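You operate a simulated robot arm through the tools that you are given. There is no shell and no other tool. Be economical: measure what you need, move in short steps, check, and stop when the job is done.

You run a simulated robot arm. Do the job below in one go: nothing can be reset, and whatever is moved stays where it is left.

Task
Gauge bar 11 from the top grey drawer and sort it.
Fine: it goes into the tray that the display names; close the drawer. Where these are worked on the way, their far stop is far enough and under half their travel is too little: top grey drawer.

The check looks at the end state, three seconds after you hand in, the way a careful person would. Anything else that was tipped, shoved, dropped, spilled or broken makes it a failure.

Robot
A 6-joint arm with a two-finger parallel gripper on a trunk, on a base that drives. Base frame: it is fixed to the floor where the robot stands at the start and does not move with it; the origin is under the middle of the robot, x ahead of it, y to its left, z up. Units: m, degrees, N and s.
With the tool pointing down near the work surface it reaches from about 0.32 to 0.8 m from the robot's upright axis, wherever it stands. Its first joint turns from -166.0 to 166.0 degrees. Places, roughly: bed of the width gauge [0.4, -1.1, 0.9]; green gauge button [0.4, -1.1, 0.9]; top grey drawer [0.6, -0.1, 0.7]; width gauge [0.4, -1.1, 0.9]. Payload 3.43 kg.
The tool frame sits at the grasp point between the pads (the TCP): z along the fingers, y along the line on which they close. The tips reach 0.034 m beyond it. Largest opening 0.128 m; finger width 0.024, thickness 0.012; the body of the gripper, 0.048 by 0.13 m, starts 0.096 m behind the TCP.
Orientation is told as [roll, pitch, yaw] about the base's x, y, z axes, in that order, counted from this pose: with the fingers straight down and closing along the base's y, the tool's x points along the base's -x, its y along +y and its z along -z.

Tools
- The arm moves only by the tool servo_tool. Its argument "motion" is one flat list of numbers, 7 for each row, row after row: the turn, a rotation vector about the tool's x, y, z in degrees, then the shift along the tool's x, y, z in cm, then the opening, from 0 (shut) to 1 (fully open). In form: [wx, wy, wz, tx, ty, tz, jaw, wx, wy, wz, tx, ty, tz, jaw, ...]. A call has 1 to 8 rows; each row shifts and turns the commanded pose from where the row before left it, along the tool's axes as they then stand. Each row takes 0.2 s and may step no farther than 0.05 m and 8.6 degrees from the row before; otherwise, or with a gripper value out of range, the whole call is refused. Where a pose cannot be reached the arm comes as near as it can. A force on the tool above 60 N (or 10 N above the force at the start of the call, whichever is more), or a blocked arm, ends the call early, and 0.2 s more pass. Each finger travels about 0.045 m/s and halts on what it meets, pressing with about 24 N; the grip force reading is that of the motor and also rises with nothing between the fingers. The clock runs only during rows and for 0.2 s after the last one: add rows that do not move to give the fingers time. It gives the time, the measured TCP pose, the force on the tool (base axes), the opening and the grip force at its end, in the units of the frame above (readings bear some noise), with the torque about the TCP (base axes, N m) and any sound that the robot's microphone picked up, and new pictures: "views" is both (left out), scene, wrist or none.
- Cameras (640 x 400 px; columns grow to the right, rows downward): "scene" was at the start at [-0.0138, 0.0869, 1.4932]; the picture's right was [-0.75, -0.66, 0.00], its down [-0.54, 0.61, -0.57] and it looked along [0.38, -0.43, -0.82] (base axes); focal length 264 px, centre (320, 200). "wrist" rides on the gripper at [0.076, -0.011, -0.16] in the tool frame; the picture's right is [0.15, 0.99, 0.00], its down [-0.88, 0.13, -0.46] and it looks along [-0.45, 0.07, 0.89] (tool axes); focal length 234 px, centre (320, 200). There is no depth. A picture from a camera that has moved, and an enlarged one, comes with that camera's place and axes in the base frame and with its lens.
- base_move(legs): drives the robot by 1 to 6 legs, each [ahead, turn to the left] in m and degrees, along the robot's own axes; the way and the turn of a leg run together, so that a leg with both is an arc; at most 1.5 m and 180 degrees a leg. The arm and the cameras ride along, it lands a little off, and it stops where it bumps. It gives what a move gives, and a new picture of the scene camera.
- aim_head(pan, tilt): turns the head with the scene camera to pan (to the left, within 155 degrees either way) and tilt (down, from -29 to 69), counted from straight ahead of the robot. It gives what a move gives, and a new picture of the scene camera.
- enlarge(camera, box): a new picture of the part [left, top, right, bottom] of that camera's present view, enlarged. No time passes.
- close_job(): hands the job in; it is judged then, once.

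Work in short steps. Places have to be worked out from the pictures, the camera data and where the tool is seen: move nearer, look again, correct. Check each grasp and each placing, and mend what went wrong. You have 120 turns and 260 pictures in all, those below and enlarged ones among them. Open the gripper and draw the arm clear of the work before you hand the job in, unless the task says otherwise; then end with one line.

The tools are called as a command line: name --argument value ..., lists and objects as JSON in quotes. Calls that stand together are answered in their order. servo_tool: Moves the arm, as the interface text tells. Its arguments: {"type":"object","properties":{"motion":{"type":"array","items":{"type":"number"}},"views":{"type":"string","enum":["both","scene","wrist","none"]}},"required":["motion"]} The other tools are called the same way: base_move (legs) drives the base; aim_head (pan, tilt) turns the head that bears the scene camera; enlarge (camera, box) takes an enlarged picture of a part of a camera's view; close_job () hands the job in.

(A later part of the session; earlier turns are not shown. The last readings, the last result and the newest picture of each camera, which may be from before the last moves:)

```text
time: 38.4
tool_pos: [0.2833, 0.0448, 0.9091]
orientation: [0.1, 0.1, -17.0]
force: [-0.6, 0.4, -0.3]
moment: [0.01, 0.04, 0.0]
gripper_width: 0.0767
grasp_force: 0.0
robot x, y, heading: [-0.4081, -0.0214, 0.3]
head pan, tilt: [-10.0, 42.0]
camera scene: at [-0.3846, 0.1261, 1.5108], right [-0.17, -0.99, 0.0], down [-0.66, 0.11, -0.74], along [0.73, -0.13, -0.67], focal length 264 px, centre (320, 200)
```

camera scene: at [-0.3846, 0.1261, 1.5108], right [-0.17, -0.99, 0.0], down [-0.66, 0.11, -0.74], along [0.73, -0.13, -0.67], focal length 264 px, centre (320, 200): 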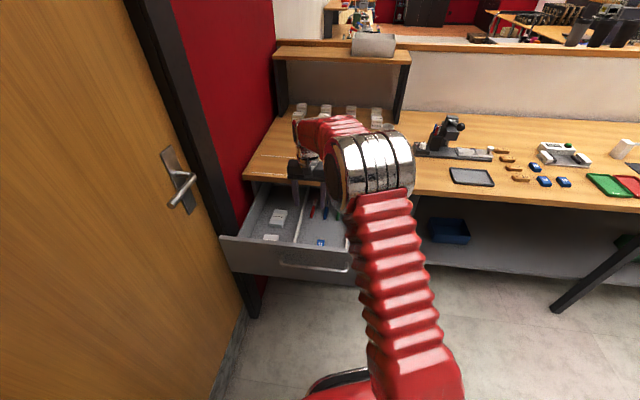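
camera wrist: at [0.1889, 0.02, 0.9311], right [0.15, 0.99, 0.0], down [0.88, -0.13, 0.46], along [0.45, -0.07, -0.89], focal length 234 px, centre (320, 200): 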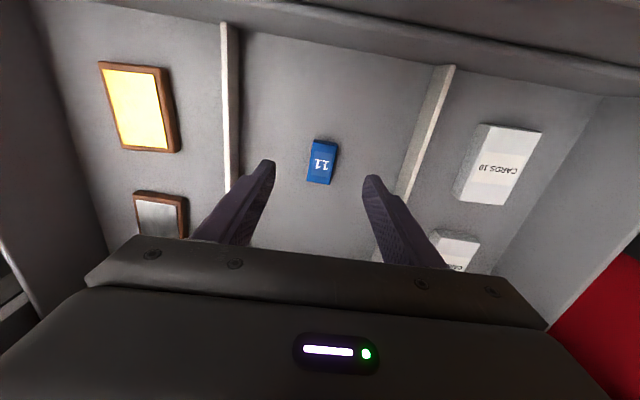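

servo_tool --motion '[0, 0, 0, -0.4, -3.6, 0, 0.6, 0, 0, 0, 0, 0, 5, 0.6, 0, 0, 0, 0, 0, 5, 0.6, 0, 0, 0, 0, 0, 5, 0.6]' --views "wrist"

enlarge --camera "wrist" --box '[240, 130, 400, 230]'

```text
time: 39.4
tool_pos: [0.2795, 0.0138, 0.7583]
orientation: [0.1, 0.0, -16.9]
force: [0.7, -0.8, 0.2]
moment: [-0.01, 0.01, -0.01]
gripper_width: 0.0767
grasp_force: 0.0
robot x, y, heading: [-0.4082, -0.0169, 0.1]
head pan, tilt: [-10.0, 42.0]
camera wrist: at [0.2031, 0.0243, 0.9175], right [0.15, 0.99, 0.0], down [0.88, -0.13, 0.46], along [0.45, -0.07, -0.89], focal length 234 px, centre (320, 200)
```

wrist: 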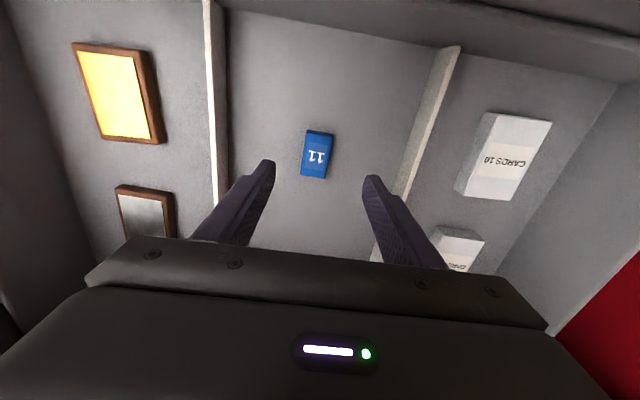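

```text
4.00 times, centred on (320, 180) of wrist
camera zoom: at [0.2031, 0.0243, 0.9175], right [0.15, 0.99, 0.0], down [0.88, -0.13, 0.46], along [0.45, -0.07, -0.89], focal length 937 px, centre (320, 280)
```

zoom: 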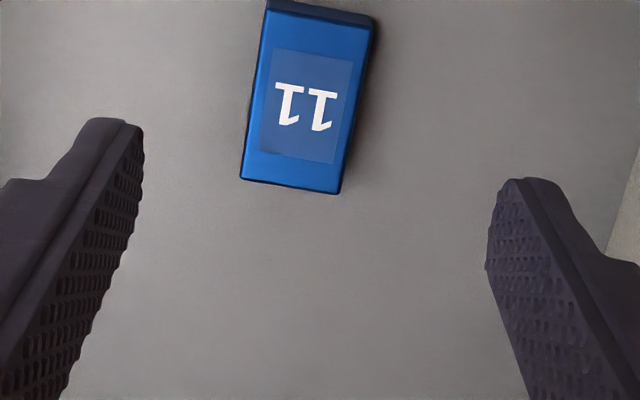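

Bar is 0.6 cm to the right of TCP; correct and descend to 0.695.

servo_tool --motion '[0, 0, 0.8, 0.15, -0.57, 2, 0.6, 0, 0, 0, 0, 0, 2, 0.6, 0, 0, 0, 0, 0, 2, 0.6]' --views "wrist"

enlarge --camera "wrist" --box '[220, 130, 420, 255]'

```text
time: 40.2
tool_pos: [0.2729, 0.0076, 0.6997]
orientation: [0.1, 0.1, -17.8]
force: [-0.5, -0.8, -0.2]
moment: [0.02, 0.01, 0.0]
gripper_width: 0.0767
grasp_force: 0.0
robot x, y, heading: [-0.4103, -0.0176, -0.2]
head pan, tilt: [-10.0, 42.0]
camera wrist: at [0.1982, 0.0194, 0.8588], right [0.16, 0.99, 0.0], down [0.88, -0.15, 0.46], along [0.45, -0.07, -0.89], focal length 234 px, centre (320, 200)
```

wrist: 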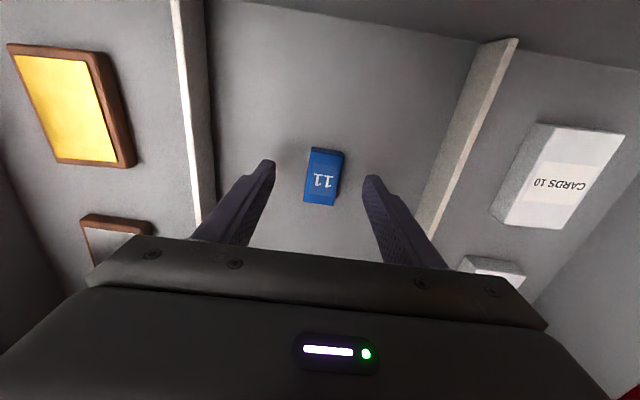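

```text
3.20 times, centred on (320, 192) of wrist
camera zoom: at [0.1982, 0.0194, 0.8588], right [0.16, 0.99, 0.0], down [0.88, -0.15, 0.46], along [0.45, -0.07, -0.89], focal length 749 px, centre (320, 224)
```

zoom: 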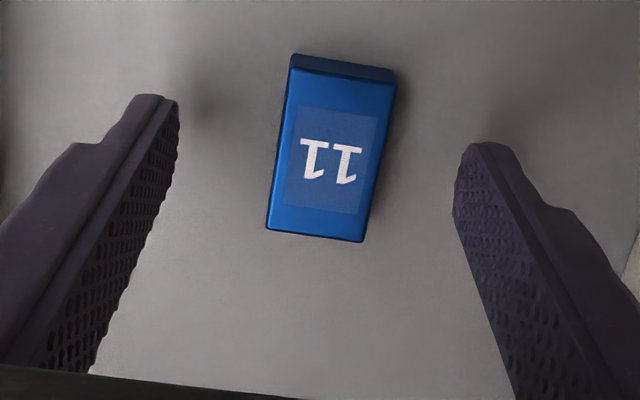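

servo_tool --motion '[0, 0, 0.5, -0.2, 0.3, 0.7, 0.6, 0, 0, 0, 0, 0, 0.6, 0.6, 0, 0, 0, 0, 0, 0.5, 0.6]' --views "wrist"

```text
time: 41.0
tool_pos: [0.2766, 0.0078, 0.6812]
orientation: [0.1, 0.1, -18.4]
force: [-0.7, 0.4, 2.1]
moment: [-0.07, 0.06, -0.05]
gripper_width: 0.0769
grasp_force: 0.1
robot x, y, heading: [-0.4052, -0.0166, 0.3]
head pan, tilt: [-10.0, 42.0]
camera wrist: at [0.2006, 0.0211, 0.8407], right [0.17, 0.99, 0.0], down [0.88, -0.15, 0.45], along [0.45, -0.08, -0.89], focal length 234 px, centre (320, 200)
```

wrist: 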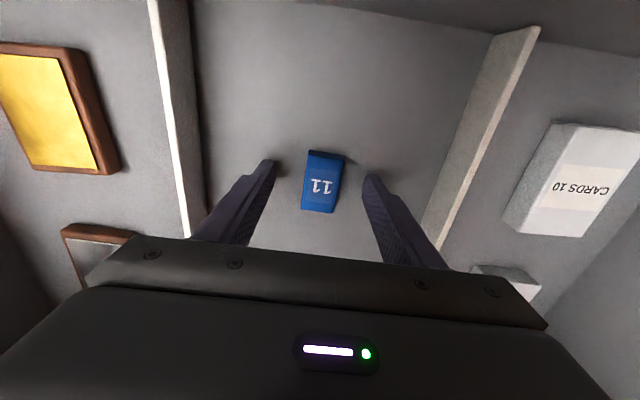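

Finger tips are near the floor, bar centred. Close and check.

servo_tool --motion '[0, 0, 0, 0, 0, 0.1, 0.3, 0, 0, 0, 0, 0, 0, 0, 0, 0, 0, 0, 0, 0, 0, 0, 0, 0, 0, 0, 0, 0, 0, 0, 0, 0, 0, 0, 0]' --views "wrist"

```text
time: 42.2
tool_pos: [0.2755, 0.0078, 0.6811]
orientation: [0.0, 0.0, -18.2]
force: [-0.6, -2.9, 13.7]
moment: [-0.33, 0.1, 0.05]
gripper_width: 0.0293
grasp_force: 24.4
robot x, y, heading: [-0.4112, -0.0186, 0.4]
head pan, tilt: [-10.0, 42.0]
camera wrist: at [0.2006, 0.0207, 0.8405], right [0.17, 0.99, 0.0], down [0.88, -0.15, 0.46], along [0.45, -0.08, -0.89], focal length 234 px, centre (320, 200)
```

wrist: 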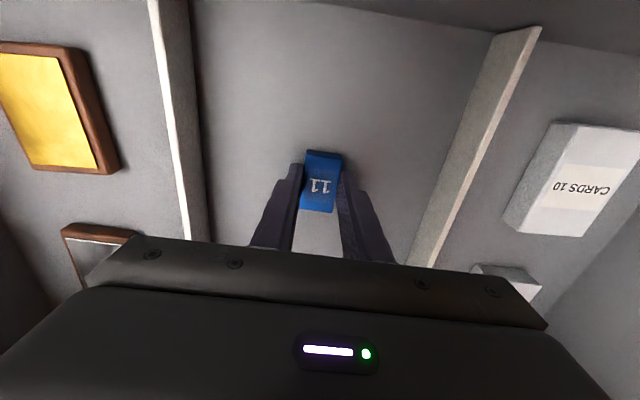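

Gripped at 29.3 mm. Lift straight up.

servo_tool --motion '[0, 0, 0, 0, 0, -2, 0, 0, 0, 0, 0, 0, -4, 0, 0, 0, 0, 0, 0, -5, 0, 0, 0, 0, 0, 0, -5, 0, 0, 0, 0, 0, 0, -5, 0, 0, 0, 0, 0, 0, -5, 0, 0, 0, 0, 0, 0, -5, 0, 0, 0, 0, 0, 0, -5, 0]' --views "both"

```text
time: 44.0
tool_pos: [0.2741, 0.009, 1.0408]
orientation: [0.1, 0.1, -18.3]
force: [0.7, 0.5, -1.2]
moment: [0.03, 0.05, -0.04]
gripper_width: 0.029
grasp_force: 23.8
robot x, y, heading: [-0.4106, -0.016, 0.1]
head pan, tilt: [-10.0, 42.0]
camera scene: at [-0.3844, 0.1261, 1.5108], right [-0.17, -0.99, 0.0], down [-0.66, 0.11, -0.74], along [0.73, -0.13, -0.67], focal length 264 px, centre (320, 200)
camera wrist: at [0.1983, 0.0214, 1.2005], right [0.17, 0.99, 0.0], down [0.88, -0.15, 0.45], along [0.45, -0.08, -0.89], focal length 234 px, centre (320, 200)
```

scene: 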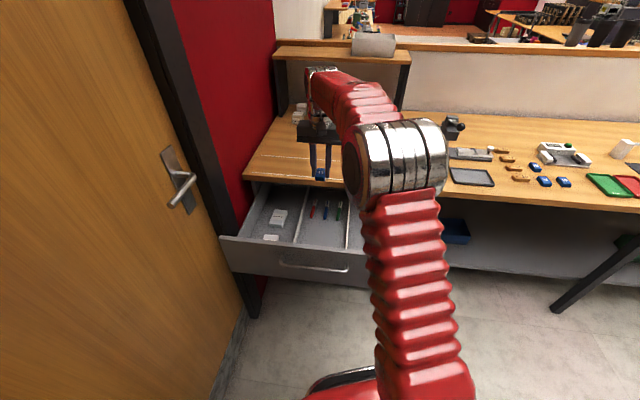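
wrist: 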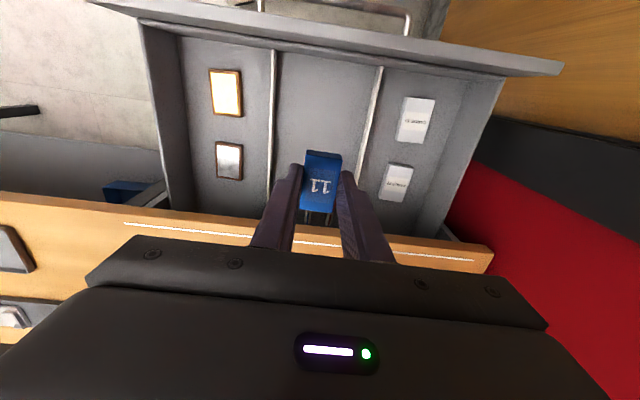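

Bar is held securely. Retract the arm toward the robot and raise it before driving to the gauge (≈(0.39,-1.10)).

servo_tool --motion '[0, 0, 0, 4.5, 0, -1.8, 0, 0, 0, 0, 4.5, 0, -1.8, 0, 0, 0, 0, 4.5, 0, -1.8, 0, 0, 0, 0, 4.5, 0, -1.8, 0, 0, 0, 0, 4.5, 0, -1.8, 0]' --views "none"

base_move --legs '[[-0.12, 0], [0, -90], [0.8, 0], [0, 73]]'

```text
time: 45.2
tool_pos: [0.0607, 0.0769, 1.1331]
orientation: [0.1, 0.1, -18.3]
force: [-0.1, 0.4, -0.8]
moment: [-0.05, 0.03, -0.04]
gripper_width: 0.0294
grasp_force: 24.1
robot x, y, heading: [-0.4078, -0.0191, 0.4]
head pan, tilt: [-10.0, 42.0]
```

```text
time: 62.0
tool_pos: [-0.0673, -0.873, 1.1329]
orientation: [0.1, 0.1, -36.1]
force: [-0.1, 0.2, -0.8]
moment: [-0.01, -0.01, 0.03]
gripper_width: 0.0292
grasp_force: 23.8
robot x, y, heading: [-0.5454, -0.8448, -17.8]
head pan, tilt: [-10.0, 42.0]
camera scene: at [-0.4834, -0.7138, 1.5108], right [-0.47, -0.88, 0.0], down [-0.59, 0.31, -0.74], along [0.66, -0.35, -0.67], focal length 264 px, centre (320, 200)
```

scene: 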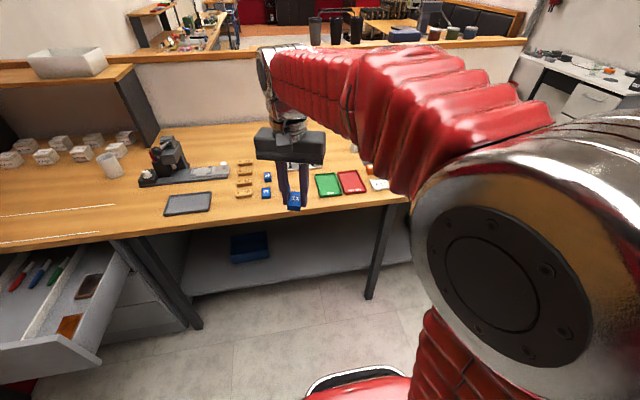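

Drive forward 0.28 m to bring the gauge into reach.

base_move --legs '[[0.28, 0]]'

aim_head --pan 5 --tilt 50

servo_tool --motion '[0, 0, 0, 0, 0, 0, 0]' --views "wrist"

```text
time: 64.4
tool_pos: [0.2008, -0.9568, 1.1322]
orientation: [0.1, 0.1, -36.0]
force: [-0.4, 0.3, -0.3]
moment: [0.0, 0.0, 0.0]
gripper_width: 0.0291
grasp_force: 23.9
robot x, y, heading: [-0.2854, -0.9293, -17.6]
head pan, tilt: [-10.0, 42.0]
camera scene: at [-0.2165, -0.7995, 1.5108], right [-0.46, -0.89, 0.0], down [-0.59, 0.31, -0.74], along [0.66, -0.34, -0.67], focal length 264 px, centre (320, 200)
```

scene: 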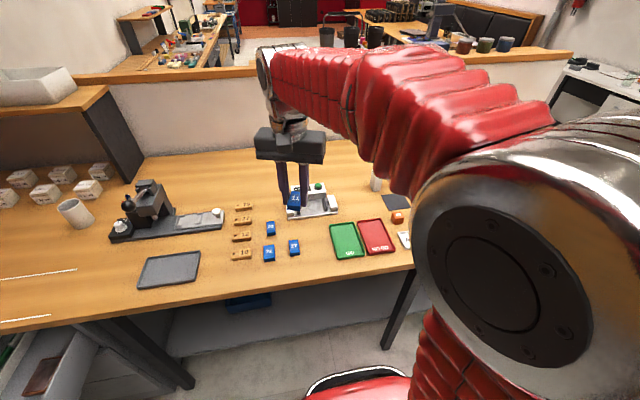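

```text
time: 65.1
tool_pos: [0.2011, -0.9582, 1.1343]
orientation: [0.2, 0.1, -36.0]
force: [0.0, -0.1, -0.4]
moment: [0.02, 0.0, 0.0]
gripper_width: 0.0293
grasp_force: 24.3
robot x, y, heading: [-0.2822, -0.9295, -17.6]
head pan, tilt: [5.0, 50.0]
camera scene: at [-0.2154, -0.7776, 1.4996], right [-0.22, -0.98, 0.0], down [-0.75, 0.17, -0.64], along [0.63, -0.14, -0.77], focal length 264 px, centre (320, 200)
```

scene: 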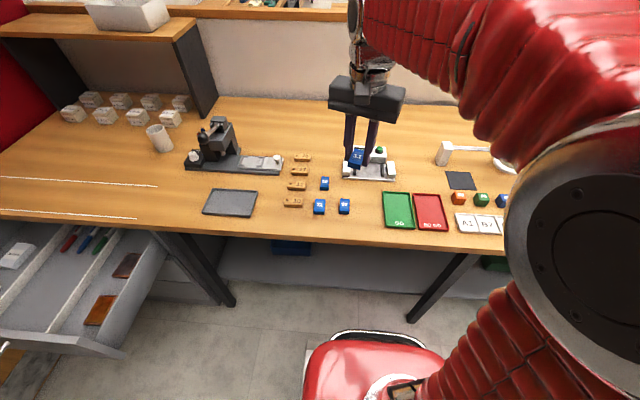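

```text
time: 65.5
tool_pos: [0.2006, -0.957, 1.1323]
orientation: [0.1, 0.1, -35.8]
force: [-0.3, -0.8, -0.6]
moment: [-0.01, 0.02, -0.04]
gripper_width: 0.029
grasp_force: 23.9
robot x, y, heading: [-0.2835, -0.9267, -17.7]
head pan, tilt: [5.0, 50.0]
camera wrist: at [0.1329, -0.922, 1.2928], right [0.46, 0.89, 0.0], down [0.79, -0.41, 0.45], along [0.4, -0.21, -0.89], focal length 234 px, centre (320, 200)
```

wrist: 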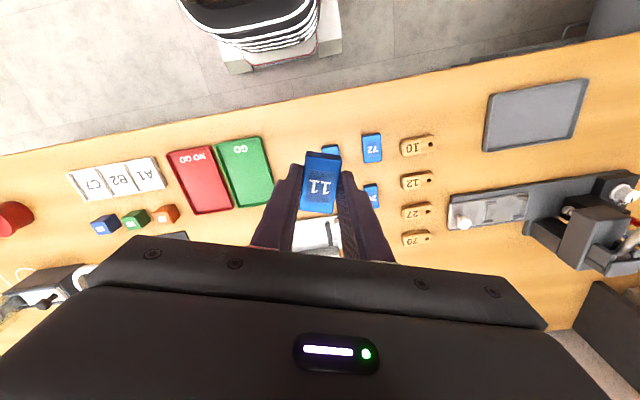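

Trays: green "GO", red "NO GO". Move the arm aside to get a clear view of the gauge, rotating yaw back to -17.

servo_tool --motion '[0, 0, -6.3, 1, 4.5, 0, 0, 0, 0, -6.3, 1, 4.5, 0, 0, 0, 0, -6, 1, 4.5, 0, 0, 0, 0, 0, 0, 4.5, 0, 0]' --views "wrist"

enlarge --camera "scene" --box '[320, 120, 480, 220]'

```text
time: 66.5
tool_pos: [0.2547, -0.7843, 1.1317]
orientation: [0.1, 0.0, -17.3]
force: [0.8, 0.3, 0.1]
moment: [-0.04, -0.01, -0.04]
gripper_width: 0.0291
grasp_force: 24.0
robot x, y, heading: [-0.2828, -0.9318, -17.7]
head pan, tilt: [5.0, 50.0]
camera wrist: at [0.1789, -0.7717, 1.2917], right [0.15, 0.99, 0.0], down [0.88, -0.14, 0.46], along [0.45, -0.07, -0.89], focal length 234 px, centre (320, 200)
```

wrist: 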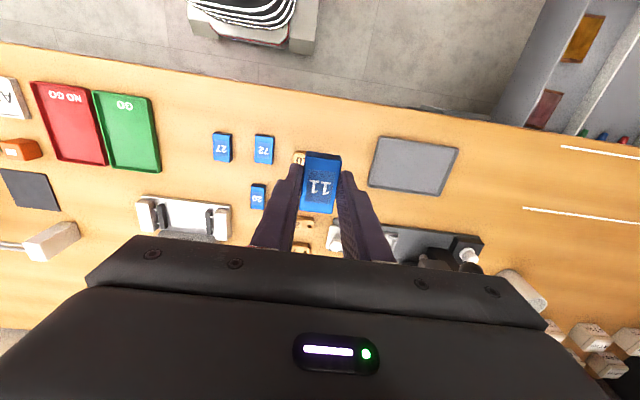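

```text
4.00 times, centred on (400, 170) of scene
camera zoom: at [-0.2154, -0.7775, 1.4995], right [-0.22, -0.98, 0.0], down [-0.75, 0.17, -0.64], along [0.63, -0.14, -0.77], focal length 1056 px, centre (0, 320)
```

zoom: 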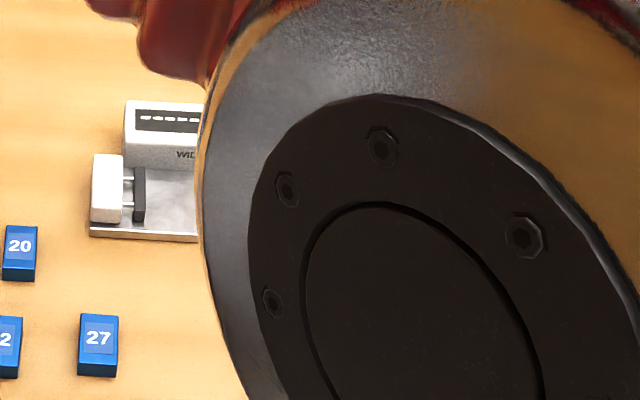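

enlarge --camera "wrist" --box '[110, 160, 270, 260]'

enlarge --camera "wrist" --box '[0, 60, 240, 210]'

```text
4.00 times, centred on (190, 210) of wrist
camera zoom: at [0.1789, -0.7717, 1.2917], right [0.15, 0.99, 0.0], down [0.88, -0.14, 0.46], along [0.45, -0.07, -0.89], focal length 937 px, centre (840, 160)
```

zoom: 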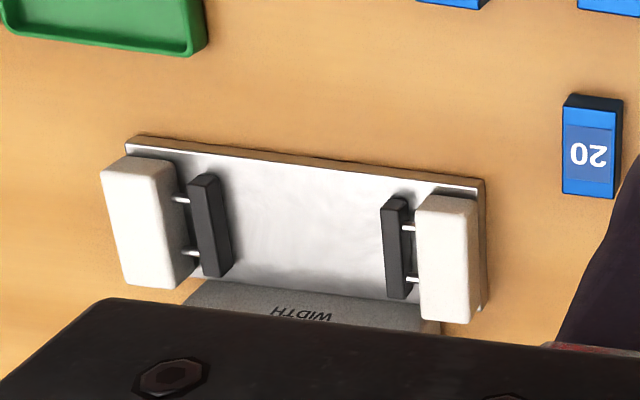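

```text
2.67 times, centred on (120, 135) of wrist
camera zoom: at [0.1789, -0.7717, 1.2917], right [0.15, 0.99, 0.0], down [0.88, -0.14, 0.46], along [0.45, -0.07, -0.89], focal length 624 px, centre (853, 373)
```

zoom: 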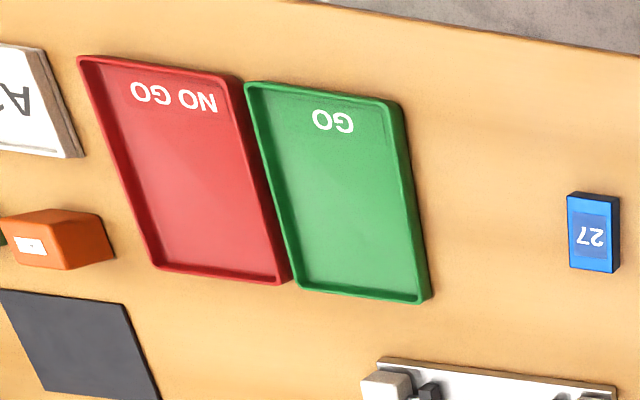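

Gauge: jaws close laterally over ~8 cm gap; target bar centre ≈(0.381,-1.073), table z≈0.865. Move above the bed at current height.

servo_tool --motion '[0, 0, 0, -2.95, -3.41, 0, 0, 0, 0, 0, -2.95, -3.41, 0, 0, 0, 0, 0, -2.95, -3.41, 0, 0, 0, 0, 0, -2.95, -3.41, 0, 0, 0, 0, 0, -2.95, -3.41, 0, 0, 0, 0, 0, -2.95, -3.41, 0, 0, 0, 0, 0, -2.95, -3.41, 0, 0]' --views "both"

enlarge --camera "wrist" --box '[240, 120, 400, 220]'

```text
time: 68.1
tool_pos: [0.3806, -1.0732, 1.1335]
orientation: [0.1, -0.1, -17.2]
force: [-0.2, -0.9, -1.3]
moment: [0.01, 0.0, -0.01]
gripper_width: 0.0293
grasp_force: 24.3
robot x, y, heading: [-0.2854, -0.9304, -17.6]
head pan, tilt: [5.0, 50.0]
camera scene: at [-0.2155, -0.7776, 1.4995], right [-0.22, -0.98, 0.0], down [-0.75, 0.17, -0.64], along [0.63, -0.14, -0.77], focal length 264 px, centre (320, 200)
camera wrist: at [0.3049, -1.0607, 1.292], right [0.15, 0.99, 0.0], down [0.88, -0.14, 0.46], along [0.45, -0.07, -0.89], focal length 234 px, centre (320, 200)
```

scene: 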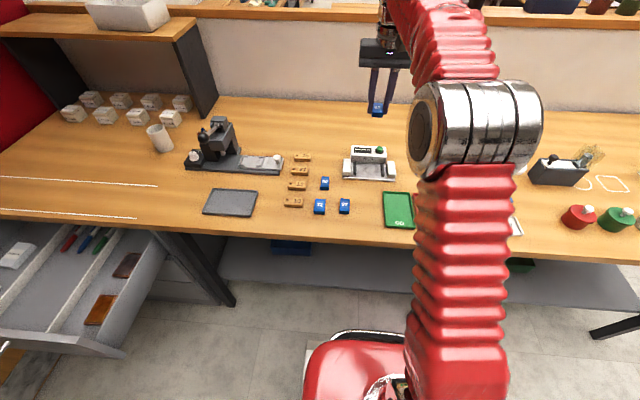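
wrist: 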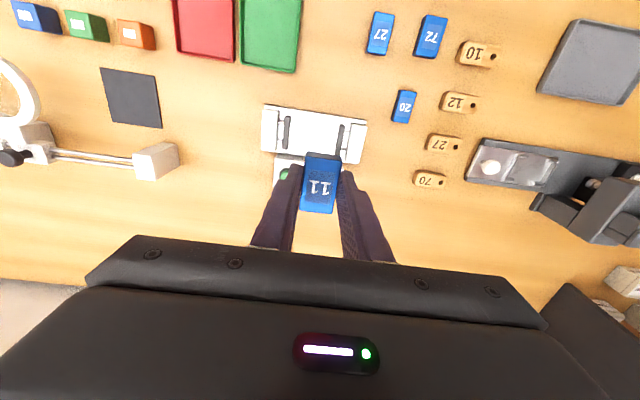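

```text
4.00 times, centred on (320, 170) of wrist
camera zoom: at [0.3049, -1.0607, 1.292], right [0.15, 0.99, 0.0], down [0.88, -0.14, 0.46], along [0.45, -0.07, -0.89], focal length 937 px, centre (320, 320)
```

zoom: 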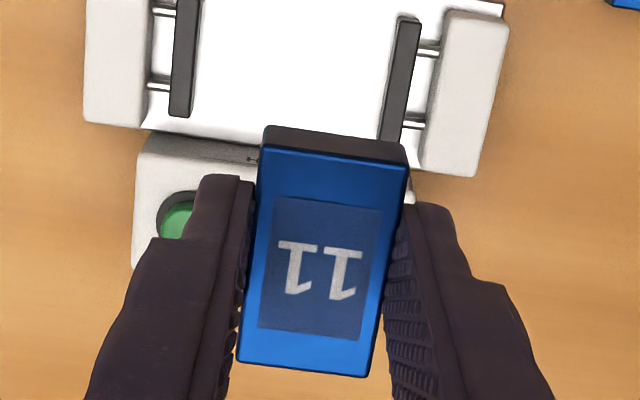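

enlarge --camera "scene" --box '[330, 135, 410, 185]'

```text
8.00 times, centred on (370, 160) of scene
camera zoom: at [-0.2155, -0.7776, 1.4995], right [-0.22, -0.98, 0.0], down [-0.75, 0.17, -0.64], along [0.63, -0.14, -0.77], focal length 2111 px, centre (-80, 520)
```

zoom: 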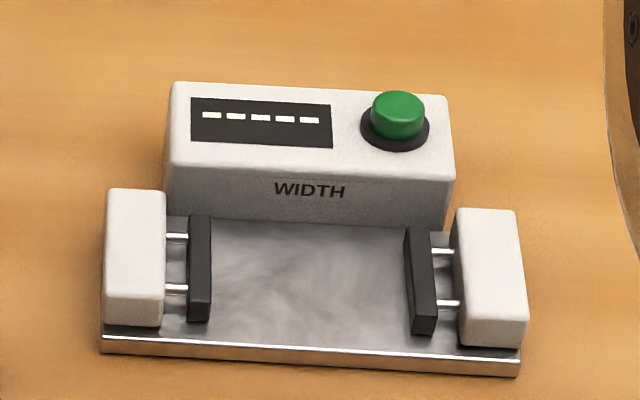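

Descend to z≈0.98 with small correction, then compare bar with jaws.

servo_tool --motion '[0, 0, 0, 0, -0.4, 5, 0, 0, 0, 0, 0, 0, 5, 0, 0, 0, 0, 0, 0, 5, 0]' --views "wrist"

enlarge --camera "scene" --box '[320, 110, 416, 170]'

enlarge --camera "wrist" --box '[220, 110, 420, 235]'

```text
refused: row 1 steps farther than a row can; nothing moved
```

```text
6.67 times, centred on (368, 140) of scene
camera zoom: at [-0.2155, -0.7776, 1.4995], right [-0.22, -0.98, 0.0], down [-0.75, 0.17, -0.64], along [0.63, -0.14, -0.77], focal length 1759 px, centre (0, 600)
```

zoom: 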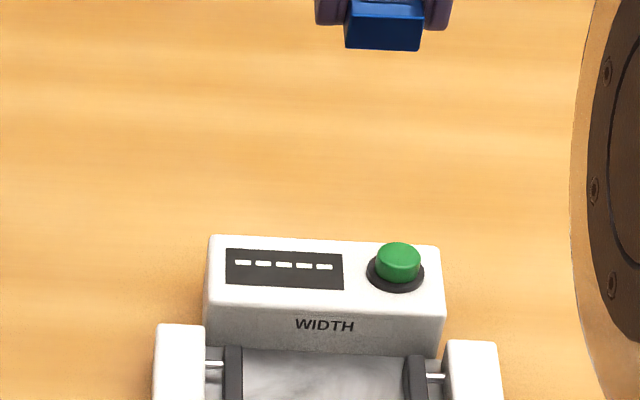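

```text
3.20 times, centred on (320, 172) of wrist
camera zoom: at [0.3049, -1.0607, 1.292], right [0.15, 0.99, 0.0], down [0.88, -0.14, 0.46], along [0.45, -0.07, -0.89], focal length 749 px, centre (320, 288)
```

zoom: 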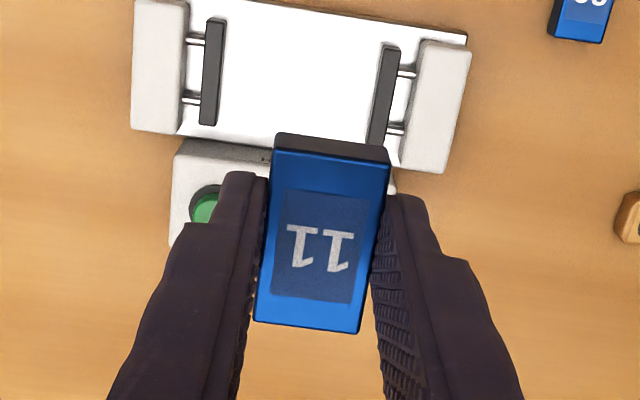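

servo_tool --motion '[0, 0, 0, 0, -0.2, 4.9, 0, 0, 0, 0, 0, 0, 5, 0, 0, 0, 0, 0, 0, 5, 0]' --views "wrist"

enlarge --camera "scene" --box '[320, 120, 416, 180]'

enlarge --camera "wrist" --box '[220, 110, 420, 235]'

```text
time: 68.9
tool_pos: [0.3807, -1.0733, 0.9841]
orientation: [0.0, 0.0, -17.3]
force: [1.0, -0.6, 0.4]
moment: [-0.02, 0.02, -0.01]
gripper_width: 0.0292
grasp_force: 23.7
robot x, y, heading: [-0.2817, -0.9312, -17.6]
head pan, tilt: [5.0, 50.0]
camera wrist: at [0.3045, -1.0609, 1.1432], right [0.15, 0.99, 0.0], down [0.88, -0.14, 0.46], along [0.45, -0.07, -0.89], focal length 234 px, centre (320, 200)
```

wrist: 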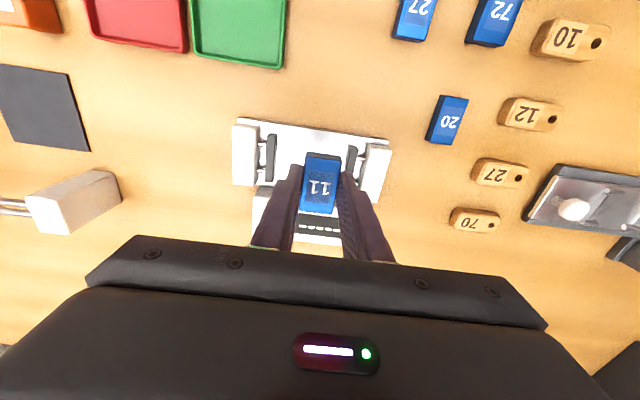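

```text
6.67 times, centred on (368, 150) of scene
camera zoom: at [-0.2153, -0.7776, 1.4995], right [-0.22, -0.98, 0.0], down [-0.75, 0.17, -0.64], along [0.63, -0.14, -0.77], focal length 1759 px, centre (0, 533)
```

zoom: 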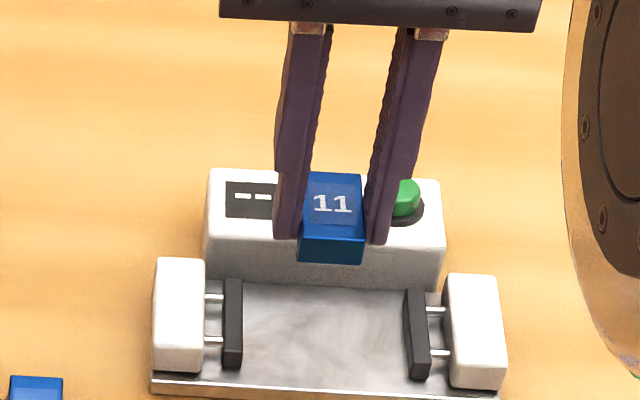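

```text
3.20 times, centred on (320, 172) of wrist
camera zoom: at [0.3045, -1.0609, 1.1432], right [0.15, 0.99, 0.0], down [0.88, -0.14, 0.46], along [0.45, -0.07, -0.89], focal length 749 px, centre (320, 288)
```

zoom: 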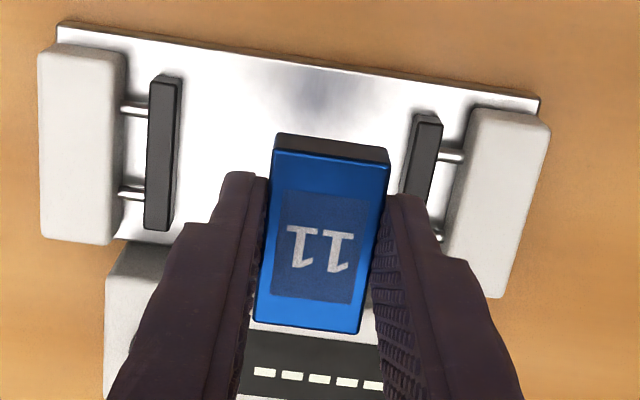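

Reconciling both cameras: jaw tops z≈0.886, jaw midpoint ≈(0.385,-1.081). Shift slightly and descend 5 cm.

servo_tool --motion '[0, 0, 0.2, -0.3, -0.65, 2, 0, 0, 0, 0, 0, 0, 2, 0, 0, 0, 0, 0, 0, 1.2, 0]' --views "none"

enlarge --camera "scene" --box '[330, 135, 410, 185]'

enlarge --camera "wrist" --box '[220, 110, 420, 235]'

```text
time: 69.7
tool_pos: [0.3802, -1.0811, 0.9317]
orientation: [0.1, 0.0, -17.5]
force: [-0.3, -0.4, -0.6]
moment: [0.01, 0.0, -0.05]
gripper_width: 0.029
grasp_force: 23.9
robot x, y, heading: [-0.2822, -0.9286, -17.5]
head pan, tilt: [5.0, 50.0]
```

```text
8.00 times, centred on (370, 160) of scene
camera zoom: at [-0.2152, -0.7776, 1.4995], right [-0.22, -0.98, 0.0], down [-0.75, 0.17, -0.64], along [0.63, -0.14, -0.77], focal length 2111 px, centre (-80, 520)
```

zoom: 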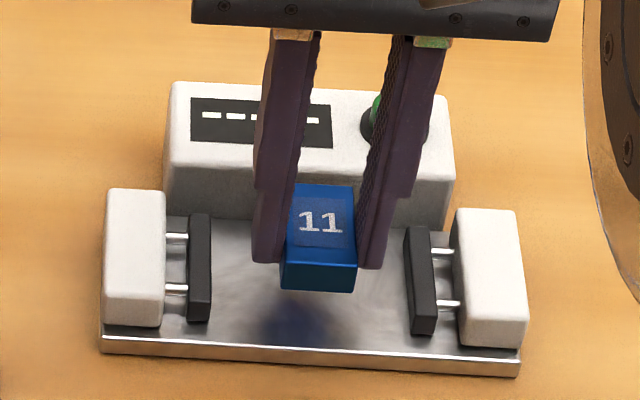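

```text
3.20 times, centred on (320, 172) of wrist
camera zoom: at [0.3046, -1.0692, 1.0907], right [0.16, 0.99, 0.0], down [0.88, -0.14, 0.46], along [0.45, -0.07, -0.89], focal length 749 px, centre (320, 288)
```

zoom: 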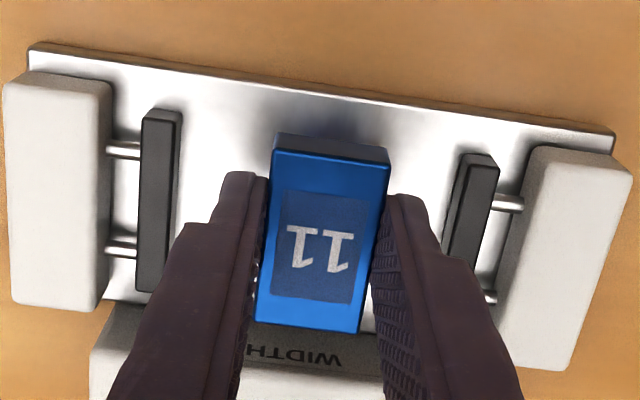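

Bar is centred between the jaws; I pull 4 mm toward the front and descend slowly.

servo_tool --motion '[0, 0, 0, 0.4, 0, 0.5, 0, 0, 0, 0, 0, 0, 0.5, 0, 0, 0, 0, 0, 0, 0.4, 0]' --views "none"

enlarge --camera "scene" --box '[330, 135, 410, 185]'

```text
time: 70.5
tool_pos: [0.3762, -1.0798, 0.9182]
orientation: [0.0, 0.0, -17.5]
force: [0.4, 0.5, 0.1]
moment: [0.01, 0.0, -0.02]
gripper_width: 0.029
grasp_force: 23.7
robot x, y, heading: [-0.2826, -0.9306, -17.6]
head pan, tilt: [5.0, 50.0]
```

```text
8.00 times, centred on (370, 160) of scene
camera zoom: at [-0.2151, -0.7777, 1.4995], right [-0.22, -0.98, 0.0], down [-0.75, 0.17, -0.64], along [0.63, -0.14, -0.77], focal length 2111 px, centre (-80, 520)
```

zoom: 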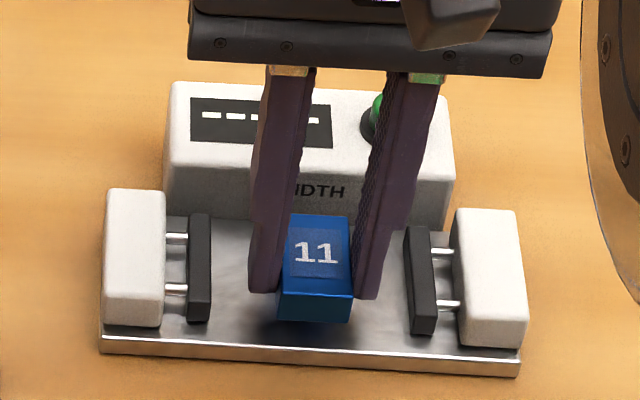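

servo_tool --motion '[0, 0, 0, 0, 0, 0.3, 0, 0, 0, 0, 0, 0, 0.2, 0, 0, 0, 0, 0, 0, 0, 0]' --views "none"

enlarge --camera "scene" --box '[330, 135, 410, 185]'

```text
time: 71.3
tool_pos: [0.377, -1.081, 0.9132]
orientation: [0.1, 0.1, -17.4]
force: [-0.1, 0.2, -0.4]
moment: [-0.01, 0.04, 0.01]
gripper_width: 0.0293
grasp_force: 24.2
robot x, y, heading: [-0.2824, -0.9267, -17.5]
head pan, tilt: [5.0, 50.0]
```

```text
8.00 times, centred on (370, 160) of scene
camera zoom: at [-0.2151, -0.7777, 1.4995], right [-0.22, -0.98, 0.0], down [-0.75, 0.17, -0.64], along [0.63, -0.14, -0.77], focal length 2111 px, centre (-80, 520)
```

zoom: 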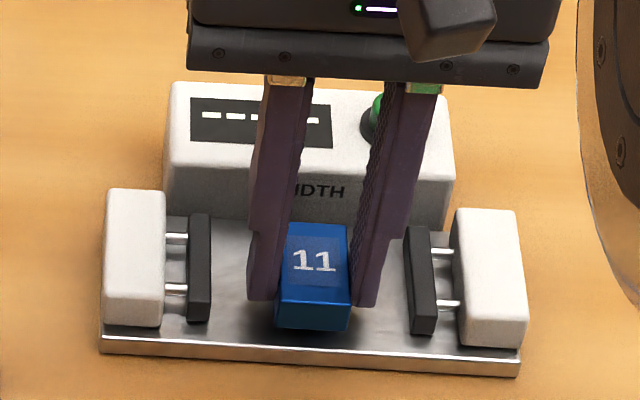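

servo_tool --motion '[0, 0, 0, 0, 0, 0.2, 0, 0, 0, 0, 0, 0, 0.15, 0, 0, 0, 0, 0, 0, 0, 0]' --views "none"

```text
time: 72.1
tool_pos: [0.377, -1.0791, 0.9088]
orientation: [0.1, 0.1, -17.5]
force: [-0.3, 0.0, -0.2]
moment: [0.0, 0.0, -0.01]
gripper_width: 0.0291
grasp_force: 23.6
robot x, y, heading: [-0.2805, -0.9316, -17.4]
head pan, tilt: [5.0, 50.0]
```

servo_tool --motion '[0, 0, 0, 0, 0, 0.2, 0, 0, 0, 0, 0, 0, 0.15, 0, 0, 0, 0, 0, 0, 0, 0]' --views "none"

enlarge --camera "scene" --box '[330, 135, 410, 185]'

```text
time: 72.9
tool_pos: [0.3769, -1.0795, 0.9052]
orientation: [0.0, 0.1, -17.6]
force: [0.8, 0.3, -0.5]
moment: [-0.02, 0.01, 0.02]
gripper_width: 0.0291
grasp_force: 23.8
robot x, y, heading: [-0.2812, -0.9282, -17.7]
head pan, tilt: [5.0, 50.0]
```

```text
8.00 times, centred on (370, 160) of scene
camera zoom: at [-0.2151, -0.7777, 1.4995], right [-0.22, -0.98, 0.0], down [-0.75, 0.17, -0.64], along [0.63, -0.14, -0.77], focal length 2111 px, centre (-80, 520)
```

zoom: 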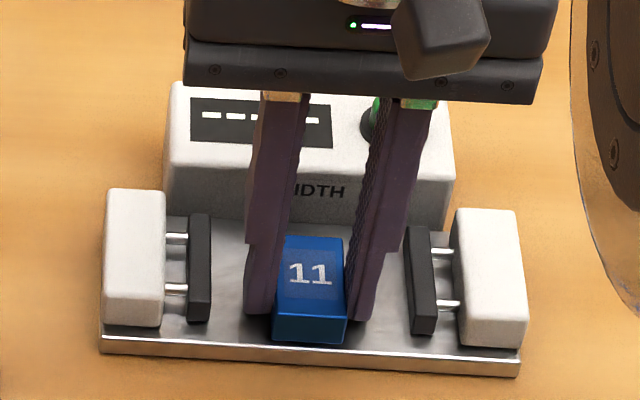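

Bar sits slightly too far to the front; move 7 mm back and lower until contact.

servo_tool --motion '[0, 0, 0, -0.7, 0, 0, 0, 0, 0, 0, 0, 0, 0.2, 0, 0, 0, 0, 0, 0, 0.15, 0, 0, 0, 0, 0, 0, 0, 0]' --views "none"

enlarge --camera "scene" --box '[330, 135, 410, 185]'

```text
time: 73.9
tool_pos: [0.384, -1.0824, 0.9037]
orientation: [0.2, -0.1, -17.5]
force: [-6.1, 6.0, 29.3]
moment: [-0.25, 0.64, -0.27]
gripper_width: 0.0293
grasp_force: 24.4
robot x, y, heading: [-0.285, -0.929, -17.5]
head pan, tilt: [5.0, 50.0]
```

```text
8.00 times, centred on (370, 160) of scene
camera zoom: at [-0.2163, -0.7772, 1.4996], right [-0.22, -0.98, 0.0], down [-0.75, 0.17, -0.64], along [0.63, -0.14, -0.77], focal length 2111 px, centre (-80, 520)
```

zoom: 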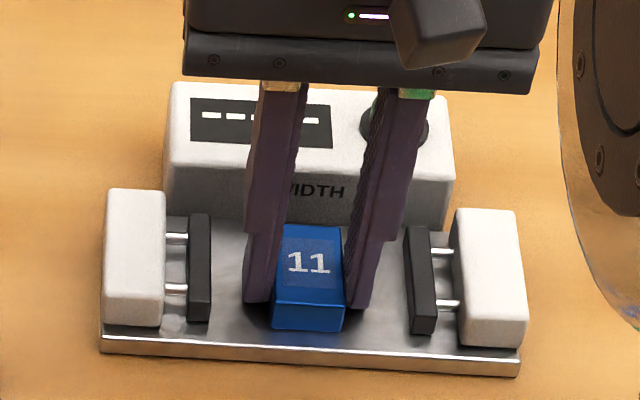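

Contact made (29 N). Ease 1.5 mm up and open just to 46 mm.

servo_tool --motion '[0, 0, 0, 0, 0, -0.15, 0, 0, 0, 0, 0, 0, 0, 0.35, 0, 0, 0, 0, 0, 0, 0.35, 0, 0, 0, 0, 0, 0, 0.35]' --views "none"

enlarge --camera "scene" --box '[330, 135, 410, 185]'

```text
time: 74.9
tool_pos: [0.3847, -1.0815, 0.9042]
orientation: [0.1, 0.0, -17.5]
force: [8.6, 16.8, 22.5]
moment: [0.17, 0.08, -0.11]
gripper_width: 0.0343
grasp_force: 0.1
robot x, y, heading: [-0.2833, -0.9289, -17.8]
head pan, tilt: [5.0, 50.0]
```

```text
8.00 times, centred on (370, 160) of scene
camera zoom: at [-0.2156, -0.7771, 1.4995], right [-0.22, -0.98, 0.0], down [-0.75, 0.17, -0.64], along [0.63, -0.14, -0.77], focal length 2111 px, centre (-80, 520)
```

zoom: 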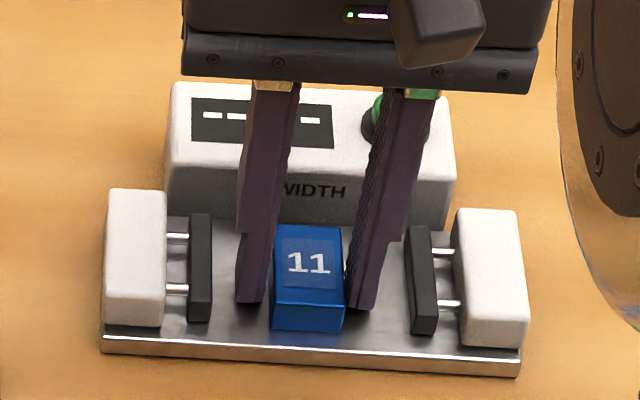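

Tips seem to press on the bed; ease up 3 mm while opening.

servo_tool --motion '[0, 0, 0, 0, 0, -0.3, 0.35, 0, 0, 0, 0, 0, 0, 0.36, 0, 0, 0, 0, 0, 0, 0.36]' --views "none"

enlarge --camera "scene" --box '[330, 135, 410, 185]'

```text
time: 75.7
tool_pos: [0.3835, -1.0827, 0.9057]
orientation: [0.1, 0.1, -17.5]
force: [0.4, -0.4, 0.2]
moment: [0.0, -0.02, -0.04]
gripper_width: 0.0461
grasp_force: 0.0
robot x, y, heading: [-0.2804, -0.9274, -17.5]
head pan, tilt: [5.0, 50.0]
```

```text
8.00 times, centred on (370, 160) of scene
camera zoom: at [-0.2152, -0.7776, 1.4995], right [-0.22, -0.98, 0.0], down [-0.75, 0.17, -0.64], along [0.63, -0.14, -0.77], focal length 2111 px, centre (-80, 520)
```

zoom: 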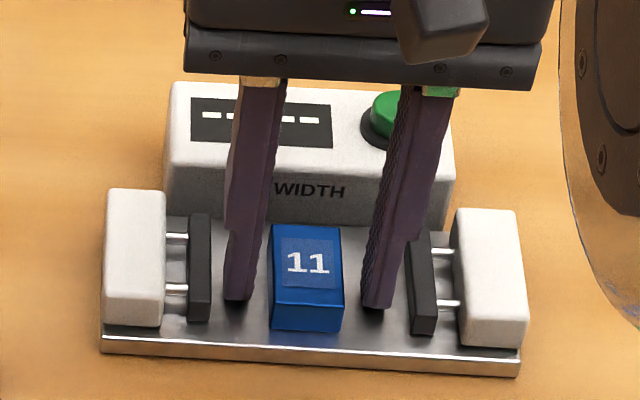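

Bar released flat on the bed. Rise straight up 14 cm and look for the button.

servo_tool --motion '[0, 0, 0, 0, 0, -3, 0.36, 0, 0, 0, 0, 0, -5, 0.36, 0, 0, 0, 0, 0, -5, 0.2, 0, 0, 0, 0, 0, -1, 0, 0, 0, 0, 0, 0, 0, 0]' --views "both"

enlarge --camera "scene" --box '[330, 125, 410, 175]'

```text
time: 76.9
tool_pos: [0.384, -1.0811, 1.0469]
orientation: [0.1, 0.0, -17.5]
force: [0.4, 0.7, -0.9]
moment: [-0.04, -0.04, 0.0]
gripper_width: 0.0
grasp_force: 19.6
robot x, y, heading: [-0.2834, -0.9286, -17.9]
head pan, tilt: [5.0, 50.0]
camera scene: at [-0.2151, -0.7777, 1.4995], right [-0.22, -0.98, 0.0], down [-0.75, 0.17, -0.64], along [0.63, -0.14, -0.77], focal length 264 px, centre (320, 200)
camera wrist: at [0.3091, -1.0707, 1.2067], right [0.16, 0.99, 0.0], down [0.88, -0.14, 0.46], along [0.45, -0.07, -0.89], focal length 234 px, centre (320, 200)
```

scene: 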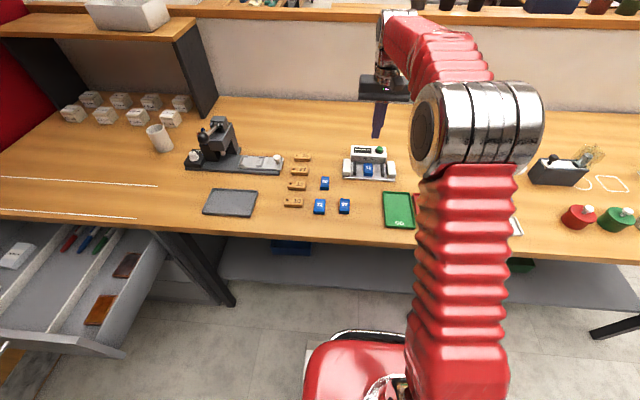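
wrist: 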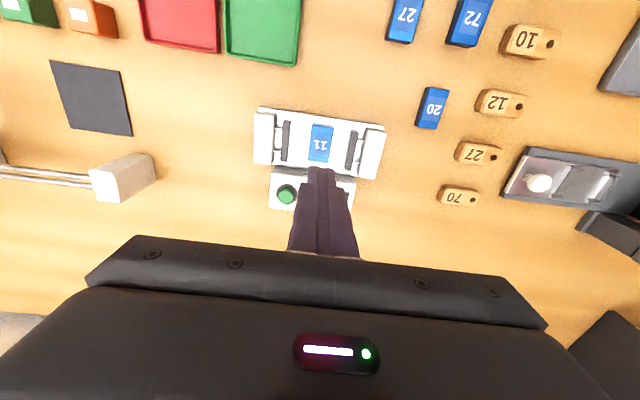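

```text
8.00 times, centred on (370, 150) of scene
camera zoom: at [-0.2151, -0.7777, 1.4995], right [-0.22, -0.98, 0.0], down [-0.75, 0.17, -0.64], along [0.63, -0.14, -0.77], focal length 2111 px, centre (-80, 600)
```

zoom: 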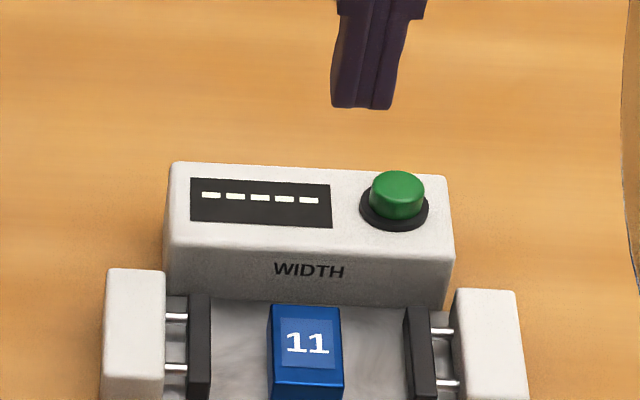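

Button top triangulated at ≈(0.4385,-1.137,0.915). Move above it and descend to tip ≈1.5 cm above.

servo_tool --motion '[0, 0, 0, -3.45, -1.85, 0, 0, 0, 0, 0, -3.45, -1.85, 0, 0, 0, 0, 0, 0, 0, 4, 0, 0, 0, 0, 0, 0, 4, 0]' --views "wrist"

enlarge --camera "scene" --box '[330, 125, 410, 175]'

```text
time: 77.9
tool_pos: [0.4406, -1.138, 0.9669]
orientation: [0.1, 0.0, -17.5]
force: [-0.5, -0.2, 0.4]
moment: [0.01, 0.01, -0.01]
gripper_width: 0.0
grasp_force: 23.8
robot x, y, heading: [-0.2849, -0.9289, -17.7]
head pan, tilt: [5.0, 50.0]
camera wrist: at [0.365, -1.1257, 1.1264], right [0.16, 0.99, 0.0], down [0.88, -0.14, 0.46], along [0.45, -0.07, -0.89], focal length 234 px, centre (320, 200)
```

wrist: 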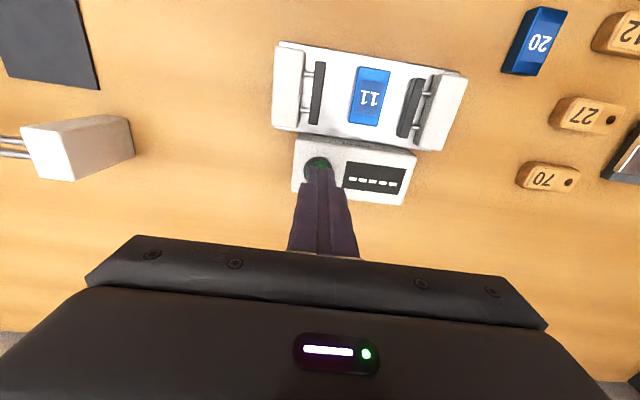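

```text
8.00 times, centred on (370, 150) of scene
camera zoom: at [-0.2151, -0.7777, 1.4995], right [-0.22, -0.98, 0.0], down [-0.75, 0.17, -0.64], along [0.63, -0.14, -0.77], focal length 2111 px, centre (-80, 600)
```

zoom: 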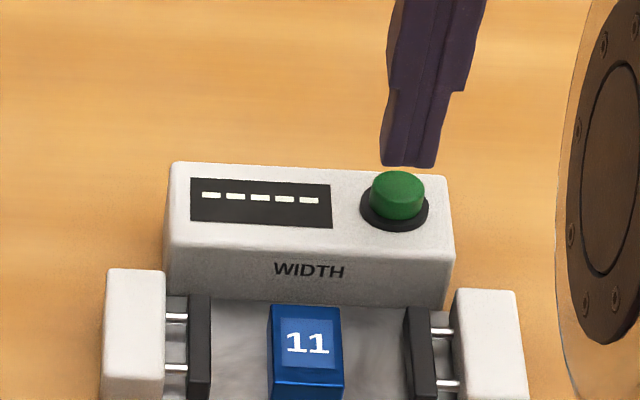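

Aligned; shift 3 mm left and press down gently.

servo_tool --motion '[0, 0, 0, 0.2, 0.3, 0.8, 0, 0, 0, 0, 0, 0, 0.6, 0, 0, 0, 0, 0, 0, 0.4, 0, 0, 0, 0, 0, 0, 0.3, 0]' --views "none"

enlarge --camera "scene" --box '[330, 125, 410, 175]'

```text
time: 78.9
tool_pos: [0.4381, -1.1333, 0.9448]
orientation: [0.1, 0.1, -17.6]
force: [0.0, 0.3, 1.6]
moment: [-0.05, -0.04, -0.05]
gripper_width: 0.0001
grasp_force: 24.3
robot x, y, heading: [-0.2825, -0.9295, -17.6]
head pan, tilt: [5.0, 50.0]
```

```text
8.00 times, centred on (370, 150) of scene
camera zoom: at [-0.2151, -0.7777, 1.4995], right [-0.22, -0.98, 0.0], down [-0.75, 0.17, -0.64], along [0.63, -0.14, -0.77], focal length 2111 px, centre (-80, 600)
```

zoom: 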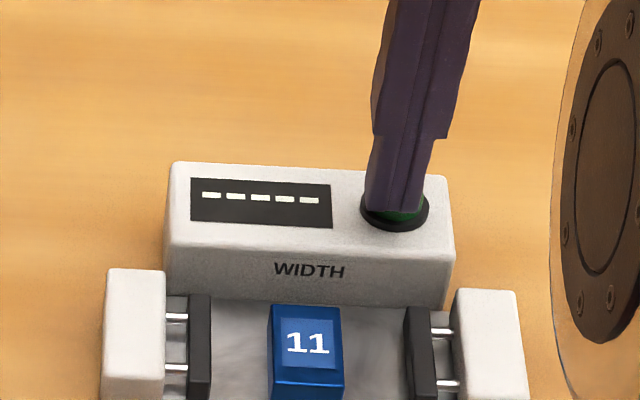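

Touching the button; press a few more mm.

servo_tool --motion '[0, 0, 0, 0, 0, 0.3, 0, 0, 0, 0, 0, 0, 0.3, 0, 0, 0, 0, 0, 0, 0, 0]' --views "none"

enlarge --camera "scene" --box '[330, 125, 410, 175]'

```text
time: 79.7
tool_pos: [0.4386, -1.1344, 0.9411]
orientation: [0.2, -0.1, -17.5]
force: [0.1, -2.4, 11.8]
moment: [-0.14, -0.14, 0.01]
gripper_width: 0.0
grasp_force: 23.8
robot x, y, heading: [-0.2824, -0.9307, -17.9]
head pan, tilt: [5.0, 50.0]
heard: click
```

```text
8.00 times, centred on (370, 150) of scene
camera zoom: at [-0.2154, -0.7776, 1.4996], right [-0.22, -0.98, 0.0], down [-0.75, 0.17, -0.64], along [0.63, -0.14, -0.77], focal length 2111 px, centre (-80, 600)
```

zoom: 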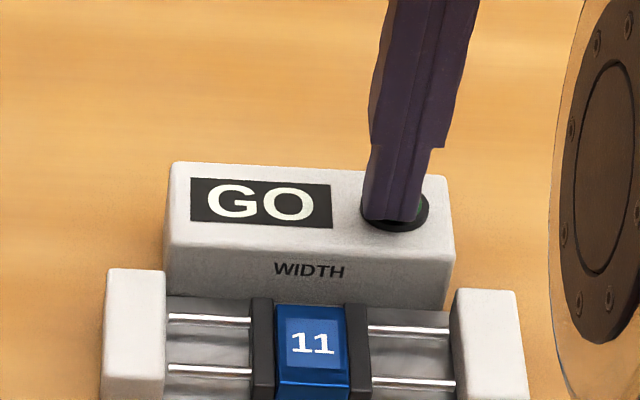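

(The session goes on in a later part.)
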